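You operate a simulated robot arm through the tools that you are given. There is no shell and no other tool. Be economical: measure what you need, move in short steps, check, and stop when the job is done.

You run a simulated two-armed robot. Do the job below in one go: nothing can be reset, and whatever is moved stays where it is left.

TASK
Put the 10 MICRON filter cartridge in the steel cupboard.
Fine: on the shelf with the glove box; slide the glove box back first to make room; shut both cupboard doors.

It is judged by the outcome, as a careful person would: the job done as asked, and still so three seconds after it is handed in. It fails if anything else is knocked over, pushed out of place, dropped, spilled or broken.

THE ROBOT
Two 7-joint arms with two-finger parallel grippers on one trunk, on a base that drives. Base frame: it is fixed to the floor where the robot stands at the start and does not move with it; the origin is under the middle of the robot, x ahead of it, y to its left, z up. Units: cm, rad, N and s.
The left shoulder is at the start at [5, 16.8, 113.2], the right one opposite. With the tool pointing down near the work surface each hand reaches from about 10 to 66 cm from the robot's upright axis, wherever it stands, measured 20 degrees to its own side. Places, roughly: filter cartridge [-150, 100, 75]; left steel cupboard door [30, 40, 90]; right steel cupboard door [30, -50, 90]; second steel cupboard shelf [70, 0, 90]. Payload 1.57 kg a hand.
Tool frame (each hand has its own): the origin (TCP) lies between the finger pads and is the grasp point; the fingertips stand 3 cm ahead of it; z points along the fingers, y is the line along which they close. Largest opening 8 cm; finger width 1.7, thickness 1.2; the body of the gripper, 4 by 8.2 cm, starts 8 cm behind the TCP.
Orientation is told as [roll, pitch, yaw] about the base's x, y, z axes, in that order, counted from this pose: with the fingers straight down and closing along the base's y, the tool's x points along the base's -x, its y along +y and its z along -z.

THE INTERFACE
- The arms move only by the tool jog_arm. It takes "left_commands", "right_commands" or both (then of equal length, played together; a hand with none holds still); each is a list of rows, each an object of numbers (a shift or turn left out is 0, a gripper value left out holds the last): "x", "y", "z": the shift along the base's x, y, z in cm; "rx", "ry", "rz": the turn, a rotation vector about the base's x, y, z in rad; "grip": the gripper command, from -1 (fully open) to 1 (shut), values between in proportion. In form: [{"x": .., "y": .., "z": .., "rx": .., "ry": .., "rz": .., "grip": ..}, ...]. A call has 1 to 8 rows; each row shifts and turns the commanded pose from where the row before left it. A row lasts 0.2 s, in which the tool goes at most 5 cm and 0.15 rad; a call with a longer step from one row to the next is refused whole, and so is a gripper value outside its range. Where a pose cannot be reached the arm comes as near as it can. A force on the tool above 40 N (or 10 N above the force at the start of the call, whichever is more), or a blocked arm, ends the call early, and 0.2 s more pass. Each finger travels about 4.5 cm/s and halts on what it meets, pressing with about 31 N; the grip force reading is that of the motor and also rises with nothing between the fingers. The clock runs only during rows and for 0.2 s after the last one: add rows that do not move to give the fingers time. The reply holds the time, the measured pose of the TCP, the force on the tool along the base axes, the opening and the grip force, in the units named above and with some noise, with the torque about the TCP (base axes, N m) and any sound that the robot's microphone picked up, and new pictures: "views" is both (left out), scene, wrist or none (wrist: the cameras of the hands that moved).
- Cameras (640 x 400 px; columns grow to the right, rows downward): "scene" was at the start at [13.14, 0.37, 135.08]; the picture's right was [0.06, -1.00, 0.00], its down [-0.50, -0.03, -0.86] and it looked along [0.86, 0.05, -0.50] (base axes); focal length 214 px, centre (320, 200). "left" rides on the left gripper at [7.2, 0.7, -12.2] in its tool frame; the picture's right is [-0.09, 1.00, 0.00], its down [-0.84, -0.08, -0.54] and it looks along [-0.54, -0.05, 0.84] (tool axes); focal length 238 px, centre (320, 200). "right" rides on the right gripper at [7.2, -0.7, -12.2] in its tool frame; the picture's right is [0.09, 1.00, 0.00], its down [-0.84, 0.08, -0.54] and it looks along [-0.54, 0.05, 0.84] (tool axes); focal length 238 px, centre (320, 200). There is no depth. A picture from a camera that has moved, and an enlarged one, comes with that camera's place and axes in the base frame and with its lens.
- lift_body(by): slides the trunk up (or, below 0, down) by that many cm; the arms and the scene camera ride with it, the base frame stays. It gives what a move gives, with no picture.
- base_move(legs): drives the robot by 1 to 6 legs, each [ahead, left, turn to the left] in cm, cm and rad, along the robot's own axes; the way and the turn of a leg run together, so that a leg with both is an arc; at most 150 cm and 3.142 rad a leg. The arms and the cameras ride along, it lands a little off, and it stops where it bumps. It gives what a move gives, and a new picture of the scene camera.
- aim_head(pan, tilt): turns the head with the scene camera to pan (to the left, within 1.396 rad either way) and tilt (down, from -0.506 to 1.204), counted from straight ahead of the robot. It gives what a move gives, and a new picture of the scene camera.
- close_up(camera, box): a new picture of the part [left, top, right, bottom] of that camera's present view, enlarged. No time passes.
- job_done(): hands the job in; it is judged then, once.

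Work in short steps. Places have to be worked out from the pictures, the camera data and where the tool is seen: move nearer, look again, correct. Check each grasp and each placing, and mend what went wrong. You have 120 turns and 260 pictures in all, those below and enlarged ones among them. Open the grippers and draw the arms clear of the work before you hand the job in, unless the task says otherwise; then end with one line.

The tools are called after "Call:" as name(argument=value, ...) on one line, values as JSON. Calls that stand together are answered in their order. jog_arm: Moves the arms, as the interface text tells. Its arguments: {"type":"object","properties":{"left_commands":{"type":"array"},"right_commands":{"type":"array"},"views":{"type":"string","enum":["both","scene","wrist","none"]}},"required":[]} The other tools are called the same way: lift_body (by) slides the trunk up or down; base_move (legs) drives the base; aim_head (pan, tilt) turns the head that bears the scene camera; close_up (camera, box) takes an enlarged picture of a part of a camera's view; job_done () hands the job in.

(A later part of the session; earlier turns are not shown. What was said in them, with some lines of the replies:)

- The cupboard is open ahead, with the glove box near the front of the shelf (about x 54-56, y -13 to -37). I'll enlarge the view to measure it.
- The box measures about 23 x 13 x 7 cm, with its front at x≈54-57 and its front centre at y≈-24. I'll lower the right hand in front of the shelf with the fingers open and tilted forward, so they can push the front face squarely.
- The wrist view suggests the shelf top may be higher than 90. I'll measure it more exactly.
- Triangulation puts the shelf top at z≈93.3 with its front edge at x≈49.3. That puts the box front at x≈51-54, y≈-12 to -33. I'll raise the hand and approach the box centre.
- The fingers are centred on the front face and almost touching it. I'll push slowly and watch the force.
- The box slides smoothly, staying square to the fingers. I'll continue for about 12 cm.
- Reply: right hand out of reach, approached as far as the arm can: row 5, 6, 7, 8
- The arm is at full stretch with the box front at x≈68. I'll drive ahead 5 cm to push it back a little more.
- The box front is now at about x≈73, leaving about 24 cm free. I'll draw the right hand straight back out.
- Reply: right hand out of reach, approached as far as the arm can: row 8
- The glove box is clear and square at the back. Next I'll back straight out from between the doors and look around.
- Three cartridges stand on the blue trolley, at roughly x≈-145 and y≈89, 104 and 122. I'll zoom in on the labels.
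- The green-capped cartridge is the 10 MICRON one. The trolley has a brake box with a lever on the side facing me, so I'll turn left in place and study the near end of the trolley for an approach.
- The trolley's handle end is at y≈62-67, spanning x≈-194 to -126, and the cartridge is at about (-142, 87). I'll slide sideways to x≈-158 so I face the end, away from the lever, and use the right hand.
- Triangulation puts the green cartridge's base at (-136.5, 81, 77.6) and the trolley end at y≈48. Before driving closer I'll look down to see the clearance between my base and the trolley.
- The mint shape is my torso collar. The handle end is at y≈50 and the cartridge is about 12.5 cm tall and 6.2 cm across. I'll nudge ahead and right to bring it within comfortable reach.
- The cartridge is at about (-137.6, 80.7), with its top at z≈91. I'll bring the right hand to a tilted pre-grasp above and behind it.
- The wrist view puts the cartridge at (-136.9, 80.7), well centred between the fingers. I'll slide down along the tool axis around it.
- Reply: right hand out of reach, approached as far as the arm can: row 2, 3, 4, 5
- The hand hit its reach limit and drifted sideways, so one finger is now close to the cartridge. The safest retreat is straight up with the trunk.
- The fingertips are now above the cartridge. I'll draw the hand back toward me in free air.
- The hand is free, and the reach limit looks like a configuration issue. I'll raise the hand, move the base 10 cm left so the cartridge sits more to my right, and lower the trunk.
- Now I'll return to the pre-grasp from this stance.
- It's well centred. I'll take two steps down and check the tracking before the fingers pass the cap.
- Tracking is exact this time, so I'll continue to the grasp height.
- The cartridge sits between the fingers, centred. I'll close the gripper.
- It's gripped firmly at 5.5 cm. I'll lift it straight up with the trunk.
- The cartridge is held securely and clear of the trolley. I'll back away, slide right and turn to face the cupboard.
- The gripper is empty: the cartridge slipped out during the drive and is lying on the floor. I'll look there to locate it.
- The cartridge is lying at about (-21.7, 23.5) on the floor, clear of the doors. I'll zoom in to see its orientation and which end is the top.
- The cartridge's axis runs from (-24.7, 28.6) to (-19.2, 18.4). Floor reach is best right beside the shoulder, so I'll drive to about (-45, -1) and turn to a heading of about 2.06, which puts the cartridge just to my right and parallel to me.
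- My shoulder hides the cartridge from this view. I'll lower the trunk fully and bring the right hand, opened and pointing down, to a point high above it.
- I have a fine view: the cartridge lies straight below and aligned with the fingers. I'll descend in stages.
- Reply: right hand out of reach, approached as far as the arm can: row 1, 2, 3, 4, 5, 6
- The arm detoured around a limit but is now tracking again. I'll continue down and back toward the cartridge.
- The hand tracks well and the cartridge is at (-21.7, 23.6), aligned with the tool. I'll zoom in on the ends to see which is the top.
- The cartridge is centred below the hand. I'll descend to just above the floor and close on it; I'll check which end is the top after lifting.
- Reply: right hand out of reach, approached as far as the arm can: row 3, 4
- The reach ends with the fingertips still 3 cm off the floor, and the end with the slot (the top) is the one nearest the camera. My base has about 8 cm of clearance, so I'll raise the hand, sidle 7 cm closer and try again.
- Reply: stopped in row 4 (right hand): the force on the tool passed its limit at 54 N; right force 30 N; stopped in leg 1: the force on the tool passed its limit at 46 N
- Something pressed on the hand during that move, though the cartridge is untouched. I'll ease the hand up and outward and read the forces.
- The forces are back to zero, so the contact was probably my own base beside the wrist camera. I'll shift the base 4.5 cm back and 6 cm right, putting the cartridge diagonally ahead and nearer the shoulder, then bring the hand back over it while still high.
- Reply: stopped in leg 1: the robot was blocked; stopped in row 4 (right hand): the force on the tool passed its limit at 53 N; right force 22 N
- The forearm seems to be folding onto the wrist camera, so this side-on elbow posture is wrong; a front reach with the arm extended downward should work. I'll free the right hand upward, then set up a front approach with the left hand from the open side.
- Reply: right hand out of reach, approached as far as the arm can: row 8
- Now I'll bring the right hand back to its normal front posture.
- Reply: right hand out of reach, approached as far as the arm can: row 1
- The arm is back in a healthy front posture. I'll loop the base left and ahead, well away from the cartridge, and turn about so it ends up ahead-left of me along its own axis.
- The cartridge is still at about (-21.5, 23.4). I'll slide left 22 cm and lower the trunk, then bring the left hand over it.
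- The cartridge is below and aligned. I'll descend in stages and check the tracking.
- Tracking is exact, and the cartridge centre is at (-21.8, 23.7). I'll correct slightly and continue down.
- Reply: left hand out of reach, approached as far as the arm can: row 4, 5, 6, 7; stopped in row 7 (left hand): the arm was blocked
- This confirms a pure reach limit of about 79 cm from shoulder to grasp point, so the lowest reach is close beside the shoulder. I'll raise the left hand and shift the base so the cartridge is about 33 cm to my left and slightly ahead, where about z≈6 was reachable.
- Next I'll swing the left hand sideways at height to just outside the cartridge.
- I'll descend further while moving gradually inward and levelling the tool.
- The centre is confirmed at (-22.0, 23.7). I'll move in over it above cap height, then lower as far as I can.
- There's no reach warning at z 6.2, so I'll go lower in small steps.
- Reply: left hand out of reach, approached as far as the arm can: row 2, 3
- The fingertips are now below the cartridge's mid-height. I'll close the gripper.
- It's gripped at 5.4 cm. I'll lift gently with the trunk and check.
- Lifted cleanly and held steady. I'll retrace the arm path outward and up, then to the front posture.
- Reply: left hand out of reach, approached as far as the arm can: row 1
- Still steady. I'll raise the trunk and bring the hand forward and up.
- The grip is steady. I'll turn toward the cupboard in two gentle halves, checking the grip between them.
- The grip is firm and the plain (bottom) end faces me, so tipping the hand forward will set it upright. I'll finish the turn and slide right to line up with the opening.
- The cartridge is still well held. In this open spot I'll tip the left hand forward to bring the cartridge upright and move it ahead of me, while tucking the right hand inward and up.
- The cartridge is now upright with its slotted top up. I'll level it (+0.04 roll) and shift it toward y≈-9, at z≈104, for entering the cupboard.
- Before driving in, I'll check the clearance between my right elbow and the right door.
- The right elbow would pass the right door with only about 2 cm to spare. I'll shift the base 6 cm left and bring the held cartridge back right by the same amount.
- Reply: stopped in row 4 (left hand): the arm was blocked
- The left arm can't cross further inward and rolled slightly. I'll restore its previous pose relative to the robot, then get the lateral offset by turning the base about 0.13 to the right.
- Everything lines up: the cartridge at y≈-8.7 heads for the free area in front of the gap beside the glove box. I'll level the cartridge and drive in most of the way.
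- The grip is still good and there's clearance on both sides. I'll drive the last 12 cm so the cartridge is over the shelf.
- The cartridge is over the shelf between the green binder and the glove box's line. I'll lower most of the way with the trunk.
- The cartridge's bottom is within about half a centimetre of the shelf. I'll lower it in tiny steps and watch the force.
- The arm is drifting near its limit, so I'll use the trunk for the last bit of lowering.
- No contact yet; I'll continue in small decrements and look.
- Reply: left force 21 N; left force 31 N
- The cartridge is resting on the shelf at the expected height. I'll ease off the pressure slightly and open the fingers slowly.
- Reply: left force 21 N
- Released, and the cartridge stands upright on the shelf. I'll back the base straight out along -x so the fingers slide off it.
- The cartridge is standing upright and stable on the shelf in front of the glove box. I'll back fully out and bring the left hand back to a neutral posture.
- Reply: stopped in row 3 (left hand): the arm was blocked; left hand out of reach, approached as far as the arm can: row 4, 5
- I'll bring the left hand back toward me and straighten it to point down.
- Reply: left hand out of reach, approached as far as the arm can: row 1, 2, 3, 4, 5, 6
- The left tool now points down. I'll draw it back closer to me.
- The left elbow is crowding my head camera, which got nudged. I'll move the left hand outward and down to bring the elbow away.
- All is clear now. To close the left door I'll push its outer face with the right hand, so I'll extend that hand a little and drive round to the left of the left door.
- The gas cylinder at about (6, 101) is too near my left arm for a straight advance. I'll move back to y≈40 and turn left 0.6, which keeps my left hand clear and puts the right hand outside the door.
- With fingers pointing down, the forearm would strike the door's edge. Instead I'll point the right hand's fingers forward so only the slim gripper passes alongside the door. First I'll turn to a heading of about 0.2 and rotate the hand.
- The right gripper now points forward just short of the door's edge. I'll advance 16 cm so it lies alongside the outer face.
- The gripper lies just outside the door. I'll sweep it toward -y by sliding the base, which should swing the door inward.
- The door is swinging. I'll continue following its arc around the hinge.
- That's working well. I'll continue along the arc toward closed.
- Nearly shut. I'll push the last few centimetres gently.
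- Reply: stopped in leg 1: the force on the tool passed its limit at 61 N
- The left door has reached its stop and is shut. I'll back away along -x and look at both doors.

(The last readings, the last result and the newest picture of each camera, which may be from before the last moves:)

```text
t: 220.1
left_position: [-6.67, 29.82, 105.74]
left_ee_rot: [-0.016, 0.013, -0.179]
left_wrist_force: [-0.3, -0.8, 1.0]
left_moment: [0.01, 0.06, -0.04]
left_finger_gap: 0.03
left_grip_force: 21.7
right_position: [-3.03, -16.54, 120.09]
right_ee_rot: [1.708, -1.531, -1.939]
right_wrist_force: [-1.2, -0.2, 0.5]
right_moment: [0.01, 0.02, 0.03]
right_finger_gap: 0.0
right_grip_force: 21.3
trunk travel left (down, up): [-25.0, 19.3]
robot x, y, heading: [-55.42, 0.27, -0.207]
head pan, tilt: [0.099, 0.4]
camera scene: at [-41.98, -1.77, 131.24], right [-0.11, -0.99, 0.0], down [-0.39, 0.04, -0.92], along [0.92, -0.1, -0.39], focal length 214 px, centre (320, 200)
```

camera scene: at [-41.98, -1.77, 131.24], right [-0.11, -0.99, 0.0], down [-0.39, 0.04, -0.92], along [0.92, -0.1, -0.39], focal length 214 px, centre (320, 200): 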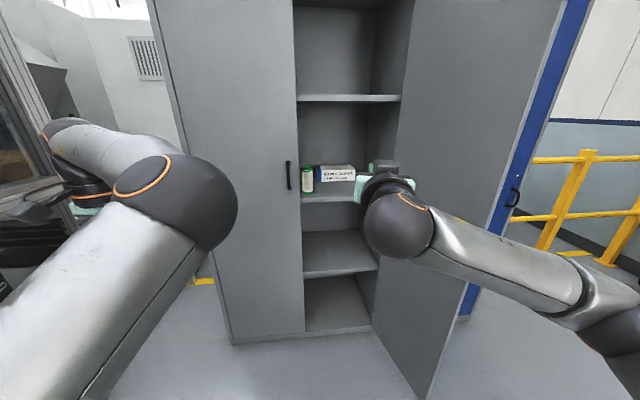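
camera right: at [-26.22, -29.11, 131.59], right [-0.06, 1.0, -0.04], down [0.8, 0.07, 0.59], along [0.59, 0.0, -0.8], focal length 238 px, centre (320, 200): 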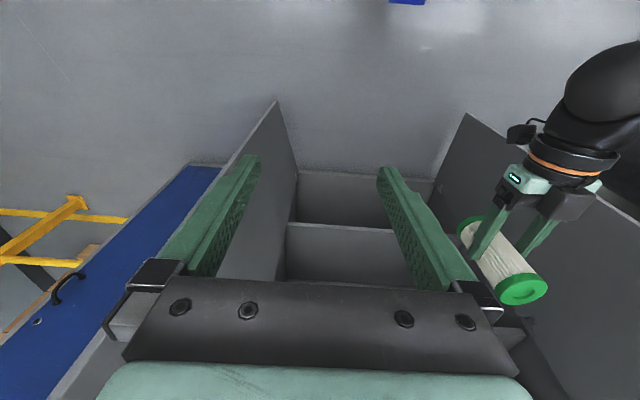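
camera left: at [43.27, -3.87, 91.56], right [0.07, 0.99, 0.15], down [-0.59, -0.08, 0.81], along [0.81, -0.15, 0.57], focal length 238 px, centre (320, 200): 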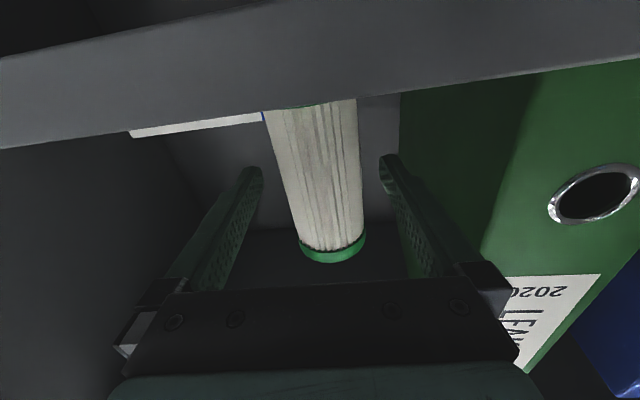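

The left door is shut with its handle in place. For the right door the right hand is naturally on the outside, so I'll slide right to get outside that door's edge.

Call:
base_move(legs=[[8.7, -46.2, 0]])

Call:
aim_head(pan=0.25, tilt=0.55)

```text
t: 224.7
left_position: [-7.41, -16.87, 105.79]
left_ee_rot: [-0.017, 0.014, -0.173]
left_wrist_force: [-0.6, 0.3, -1.2]
left_moment: [-0.03, -0.03, -0.02]
left_finger_gap: 0.0
left_grip_force: 21.8
right_position: [-3.68, -63.3, 120.13]
right_ee_rot: [1.703, -1.531, -1.93]
right_wrist_force: [-0.2, 0.2, -0.1]
right_moment: [-0.02, -0.04, 0.01]
right_finger_gap: 0.02
right_grip_force: 20.9
trunk travel left (down, up): [-25.0, 19.3]
robot x, y, heading: [-55.74, -46.88, -0.203]
head pan, tilt: [0.099, 0.4]
camera scene: at [-42.71, -48.66, 131.24], right [-0.1, -0.99, 0.0], down [-0.39, 0.04, -0.92], along [0.92, -0.09, -0.39], focal length 214 px, centre (320, 200)
```

scene: 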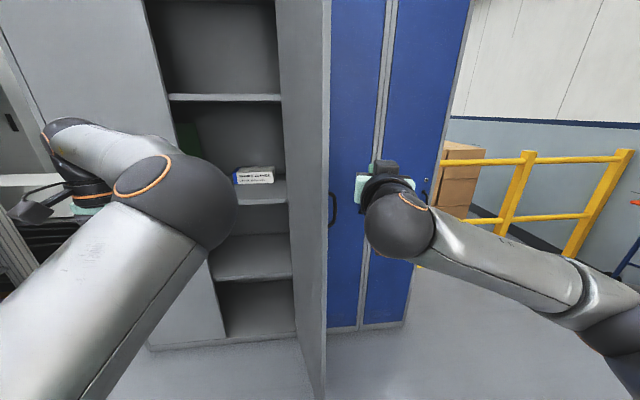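

```text
t: 225.4
left_position: [-7.54, -16.97, 105.73]
left_ee_rot: [-0.017, 0.014, -0.175]
left_wrist_force: [1.0, -0.2, 0.5]
left_moment: [0.0, 0.01, -0.01]
left_finger_gap: 0.0
left_grip_force: 21.0
right_position: [-3.58, -63.18, 120.02]
right_ee_rot: [1.707, -1.531, -1.936]
right_wrist_force: [-0.1, 0.1, 0.5]
right_moment: [0.02, 0.01, 0.01]
right_finger_gap: 0.04
right_grip_force: 21.4
trunk travel left (down, up): [-25.0, 19.3]
robot x, y, heading: [-56.25, -46.84, -0.203]
head pan, tilt: [0.25, 0.55]
camera scene: at [-42.96, -47.28, 129.88], right [0.05, -1.0, 0.0], down [-0.52, -0.03, -0.85], along [0.85, 0.04, -0.52], focal length 214 px, centre (320, 200)
```

scene: 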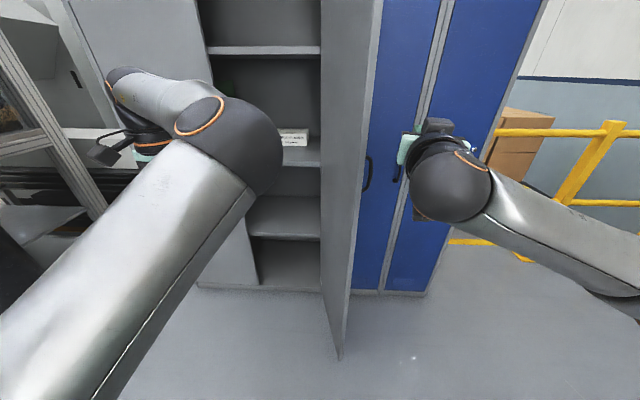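

The right hand is outside the right door's edge (7, -55). I'll advance 17 cm alongside its outer face.

Call:
base_move(legs=[[16.6, 3.5, 0]])

```text
t: 226.9
left_position: [9.49, -16.93, 105.79]
left_ee_rot: [-0.016, 0.013, -0.173]
left_wrist_force: [0.9, 0.6, -0.1]
left_moment: [-0.01, 0.01, -0.03]
left_finger_gap: 0.0
left_grip_force: 21.4
right_position: [13.13, -63.1, 119.98]
right_ee_rot: [1.693, -1.533, -1.922]
right_wrist_force: [0.0, -0.4, -0.8]
right_moment: [0.0, 0.01, -0.02]
right_finger_gap: 0.01
right_grip_force: 21.7
trunk travel left (down, up): [-25.0, 19.3]
robot x, y, heading: [-39.19, -46.44, -0.199]
head pan, tilt: [0.25, 0.55]
camera scene: at [-26.03, -47.17, 129.86], right [0.05, -1.0, 0.0], down [-0.52, -0.03, -0.85], along [0.85, 0.04, -0.52], focal length 214 px, centre (320, 200)
```

scene: 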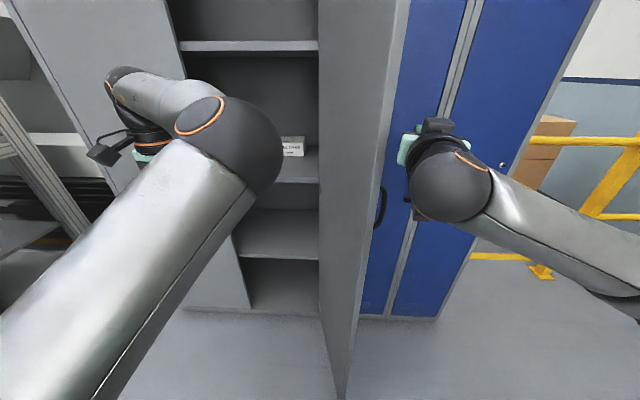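

I'm in place outside the right door. I'll sweep left to swing it, following its arc.

Call:
base_move(legs=[[-6.1, 25, 0], [2.4, 11.2, 0]])

```text
t: 230.9
left_position: [13.03, 19.26, 105.79]
left_ee_rot: [-0.015, 0.015, -0.175]
left_wrist_force: [-0.3, 0.1, 0.0]
left_moment: [-0.01, -0.02, 0.05]
left_finger_gap: 0.01
left_grip_force: 21.9
right_position: [16.7, -26.98, 120.16]
right_ee_rot: [1.709, -1.533, -1.934]
right_wrist_force: [-0.8, 0.7, 0.0]
right_moment: [-0.01, 0.0, -0.01]
right_finger_gap: 0.0
right_grip_force: 21.0
trunk travel left (down, up): [-25.0, 19.3]
robot x, y, heading: [-35.49, -10.77, -0.199]
head pan, tilt: [0.25, 0.55]
camera scene: at [-22.52, -11.03, 129.87], right [0.05, -1.0, 0.0], down [-0.52, -0.03, -0.85], along [0.85, 0.04, -0.52], focal length 214 px, centre (320, 200)
```

scene: 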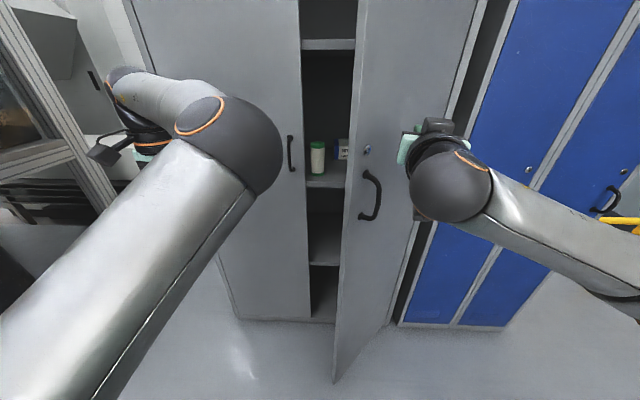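

It's swinging well and the cartridge is still standing. I'll continue along the arc.

Call:
base_move(legs=[[5, 10.7, 0], [8.7, 7.4, 0]])

```text
t: 233.4
left_position: [29.88, 34.36, 105.72]
left_ee_rot: [-0.016, 0.014, -0.173]
left_wrist_force: [-0.1, 0.7, 0.3]
left_moment: [0.02, -0.01, -0.02]
left_finger_gap: 0.0
left_grip_force: 21.1
right_position: [33.63, -11.82, 120.13]
right_ee_rot: [1.701, -1.532, -1.928]
right_wrist_force: [-1.0, 0.3, -0.2]
right_moment: [-0.03, 0.02, 0.01]
right_finger_gap: 0.01
right_grip_force: 20.9
trunk travel left (down, up): [-25.0, 19.3]
robot x, y, heading: [-18.97, 4.63, -0.199]
head pan, tilt: [0.25, 0.55]
camera scene: at [-5.54, 4.01, 129.86], right [0.05, -1.0, 0.0], down [-0.52, -0.03, -0.85], along [0.85, 0.04, -0.52], focal length 214 px, centre (320, 200)
```

scene: 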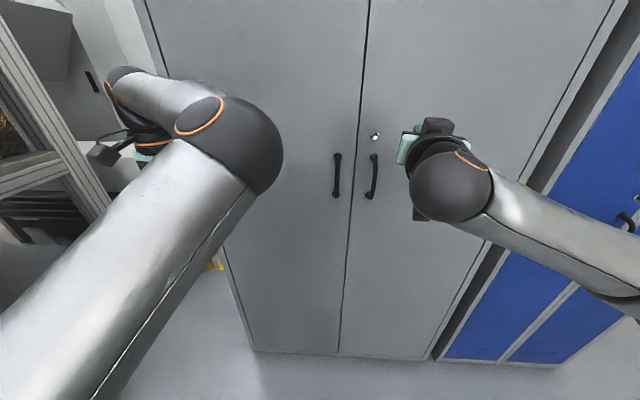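

It's almost shut. I'll push straight in for the last part.

Call:
base_move(legs=[[6.9, 1.4, 0]])

Call:
base_move(legs=[[3.5, 0.7, 0]])

```text
t: 234.4
left_position: [36.82, 34.33, 105.7]
left_ee_rot: [-0.016, 0.013, -0.175]
left_wrist_force: [0.1, 1.1, -0.3]
left_moment: [0.0, 0.0, 0.02]
left_finger_gap: 0.0
left_grip_force: 20.9
right_position: [40.74, -11.93, 120.08]
right_ee_rot: [1.696, -1.533, -1.921]
right_wrist_force: [0.2, 0.2, -0.3]
right_moment: [-0.03, -0.02, 0.01]
right_finger_gap: 0.01
right_grip_force: 21.6
trunk travel left (down, up): [-25.0, 19.3]
robot x, y, heading: [-11.64, 4.27, -0.199]
head pan, tilt: [0.25, 0.55]
camera scene: at [1.47, 3.98, 129.86], right [0.05, -1.0, 0.0], down [-0.52, -0.03, -0.85], along [0.85, 0.04, -0.52], focal length 214 px, centre (320, 200)
```

scene: 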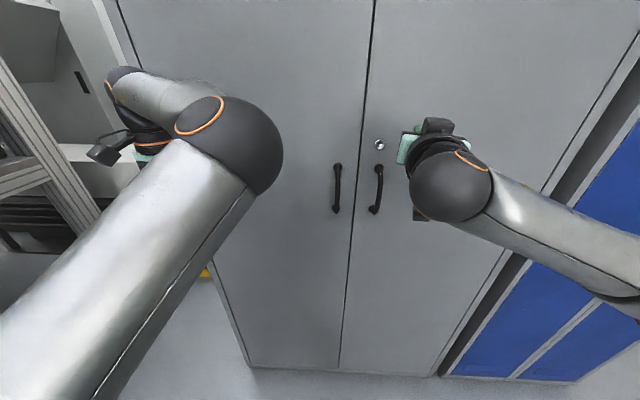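

```text
t: 235.4
left_position: [40.31, 34.16, 105.8]
left_ee_rot: [-0.016, 0.014, -0.176]
left_wrist_force: [-0.1, -0.5, 0.6]
left_moment: [-0.04, -0.02, 0.01]
left_finger_gap: 0.0
left_grip_force: 20.6
right_position: [43.71, -11.93, 120.16]
right_ee_rot: [1.739, -1.531, -1.97]
right_wrist_force: [0.7, 0.0, -0.3]
right_moment: [-0.04, 0.03, 0.04]
right_finger_gap: 0.0
right_grip_force: 21.1
trunk travel left (down, up): [-25.0, 19.3]
robot x, y, heading: [-8.52, 4.51, -0.202]
head pan, tilt: [0.25, 0.55]
stopped in leg 1: the force on the tool passed its limit at 56 N (the readings are from after the stop); the commanded pose is now the measured one
camera scene: at [4.74, 3.97, 129.87], right [0.05, -1.0, 0.0], down [-0.52, -0.03, -0.85], along [0.85, 0.04, -0.52], focal length 214 px, centre (320, 200)
```

scene: 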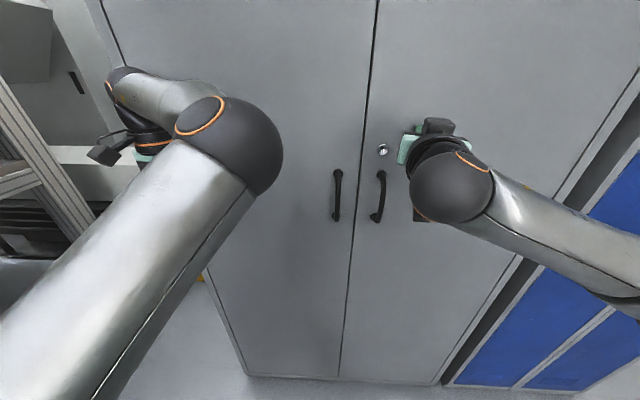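

The right door stopped at the same depth as the left. I'll back away, open the grippers and inspect.

Call:
base_move(legs=[[-54, -11, 0.2]])

Call:
jog_arm(left_commands=[{"grip": -1}, {"grip": -1}, {"grip": -1}, {"grip": -1}, {"grip": -1}], right_commands=[{"grip": -1}, {"grip": -1}, {"grip": -1}, {"grip": -1}, {"grip": -1}], views="none")

Call:
aim_head(pan=0.0, tilt=0.35)

Call:
close_up(camera="scene", box=[180, 60, 420, 210])

```text
t: 238.6
left_position: [-21.87, 37.97, 105.8]
left_ee_rot: [-0.016, 0.014, 0.025]
left_wrist_force: [0.4, -0.6, -1.7]
left_moment: [0.0, -0.04, -0.03]
left_finger_gap: 0.0
left_grip_force: 21.1
right_position: [-9.12, -6.63, 120.18]
right_ee_rot: [1.735, -1.532, -1.762]
right_wrist_force: [-0.5, 0.4, 0.0]
right_moment: [0.0, -0.01, -0.02]
right_finger_gap: 0.0
right_grip_force: 21.1
trunk travel left (down, up): [-25.0, 19.3]
robot x, y, heading: [-63.55, -0.95, 0.001]
head pan, tilt: [0.25, 0.55]
camera scene: at [-50.54, 1.17, 129.88], right [0.25, -0.97, 0.0], down [-0.51, -0.13, -0.85], along [0.83, 0.21, -0.52], focal length 214 px, centre (320, 200)
```

scene: 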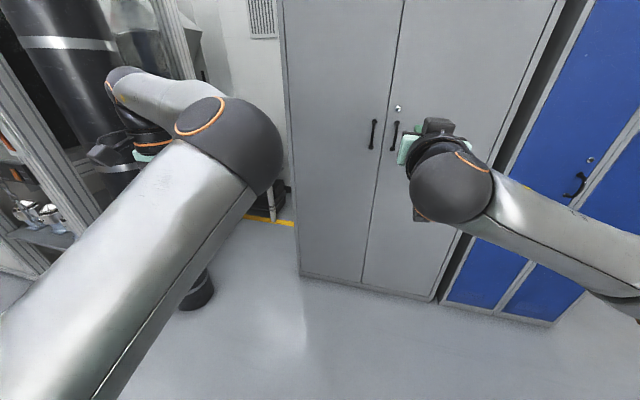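

```text
t: 239.8
left_position: [-21.73, 37.9, 105.83]
left_ee_rot: [-0.016, 0.013, 0.025]
left_wrist_force: [-1.0, -0.1, 0.2]
left_moment: [-0.01, 0.01, -0.01]
left_finger_gap: 7.98
left_grip_force: 0.1
right_position: [-9.04, -6.61, 120.16]
right_ee_rot: [1.728, -1.532, -1.759]
right_wrist_force: [-0.2, -0.3, 0.7]
right_moment: [0.03, -0.02, 0.0]
right_finger_gap: 8.03
right_grip_force: 0.0
trunk travel left (down, up): [-25.0, 19.3]
robot x, y, heading: [-63.67, -0.4, 0.001]
head pan, tilt: [0.25, 0.55]
```

```text
t: 240.6
left_position: [-21.79, 37.92, 105.72]
left_ee_rot: [-0.017, 0.015, 0.024]
left_wrist_force: [0.5, -0.4, -0.1]
left_moment: [-0.02, -0.01, -0.05]
left_finger_gap: 8.01
left_grip_force: 0.1
right_position: [-9.07, -6.71, 120.16]
right_ee_rot: [1.729, -1.532, -1.759]
right_wrist_force: [-0.9, 0.0, -0.2]
right_moment: [0.01, 0.02, -0.02]
right_finger_gap: 8.0
right_grip_force: 0.1
trunk travel left (down, up): [-25.0, 19.3]
robot x, y, heading: [-63.32, -1.07, -0.003]
head pan, tilt: [0.0, 0.351]
camera scene: at [-49.9, -1.04, 131.69], right [0.0, -1.0, 0.0], down [-0.34, 0.0, -0.94], along [0.94, 0.0, -0.34], focal length 214 px, centre (320, 200)
```

scene: 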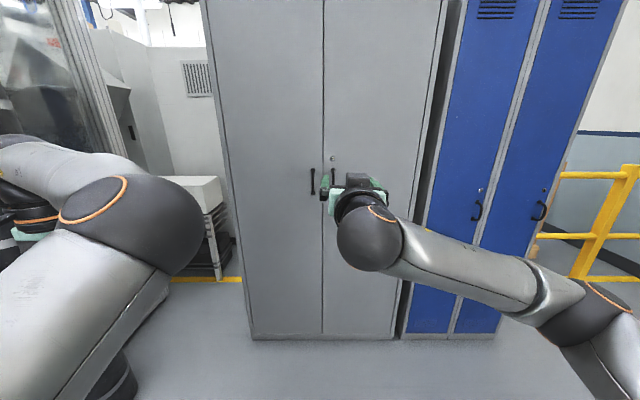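

```text
2.67 times, centred on (300, 135) of scene
camera zoom: at [-49.9, -1.04, 131.69], right [0.0, -1.0, 0.0], down [-0.34, 0.0, -0.94], along [0.94, 0.0, -0.34], focal length 572 px, centre (373, 373)
```

zoom: 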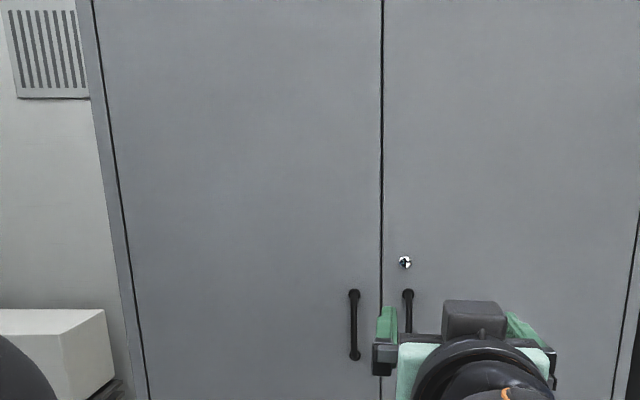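

Both cupboard doors are flush and shut, the grippers are open and empty, and the arms are clear of the cupboard. I'm handing the job in.

Call:
job_done()

```text
The job is handed in.
```

The 10 MICRON cartridge is standing upright on the glove box's shelf, the glove box is slid back, and both cupboard doors are shut; on the way, I dropped the cartridge on the floor once and picked it up again.
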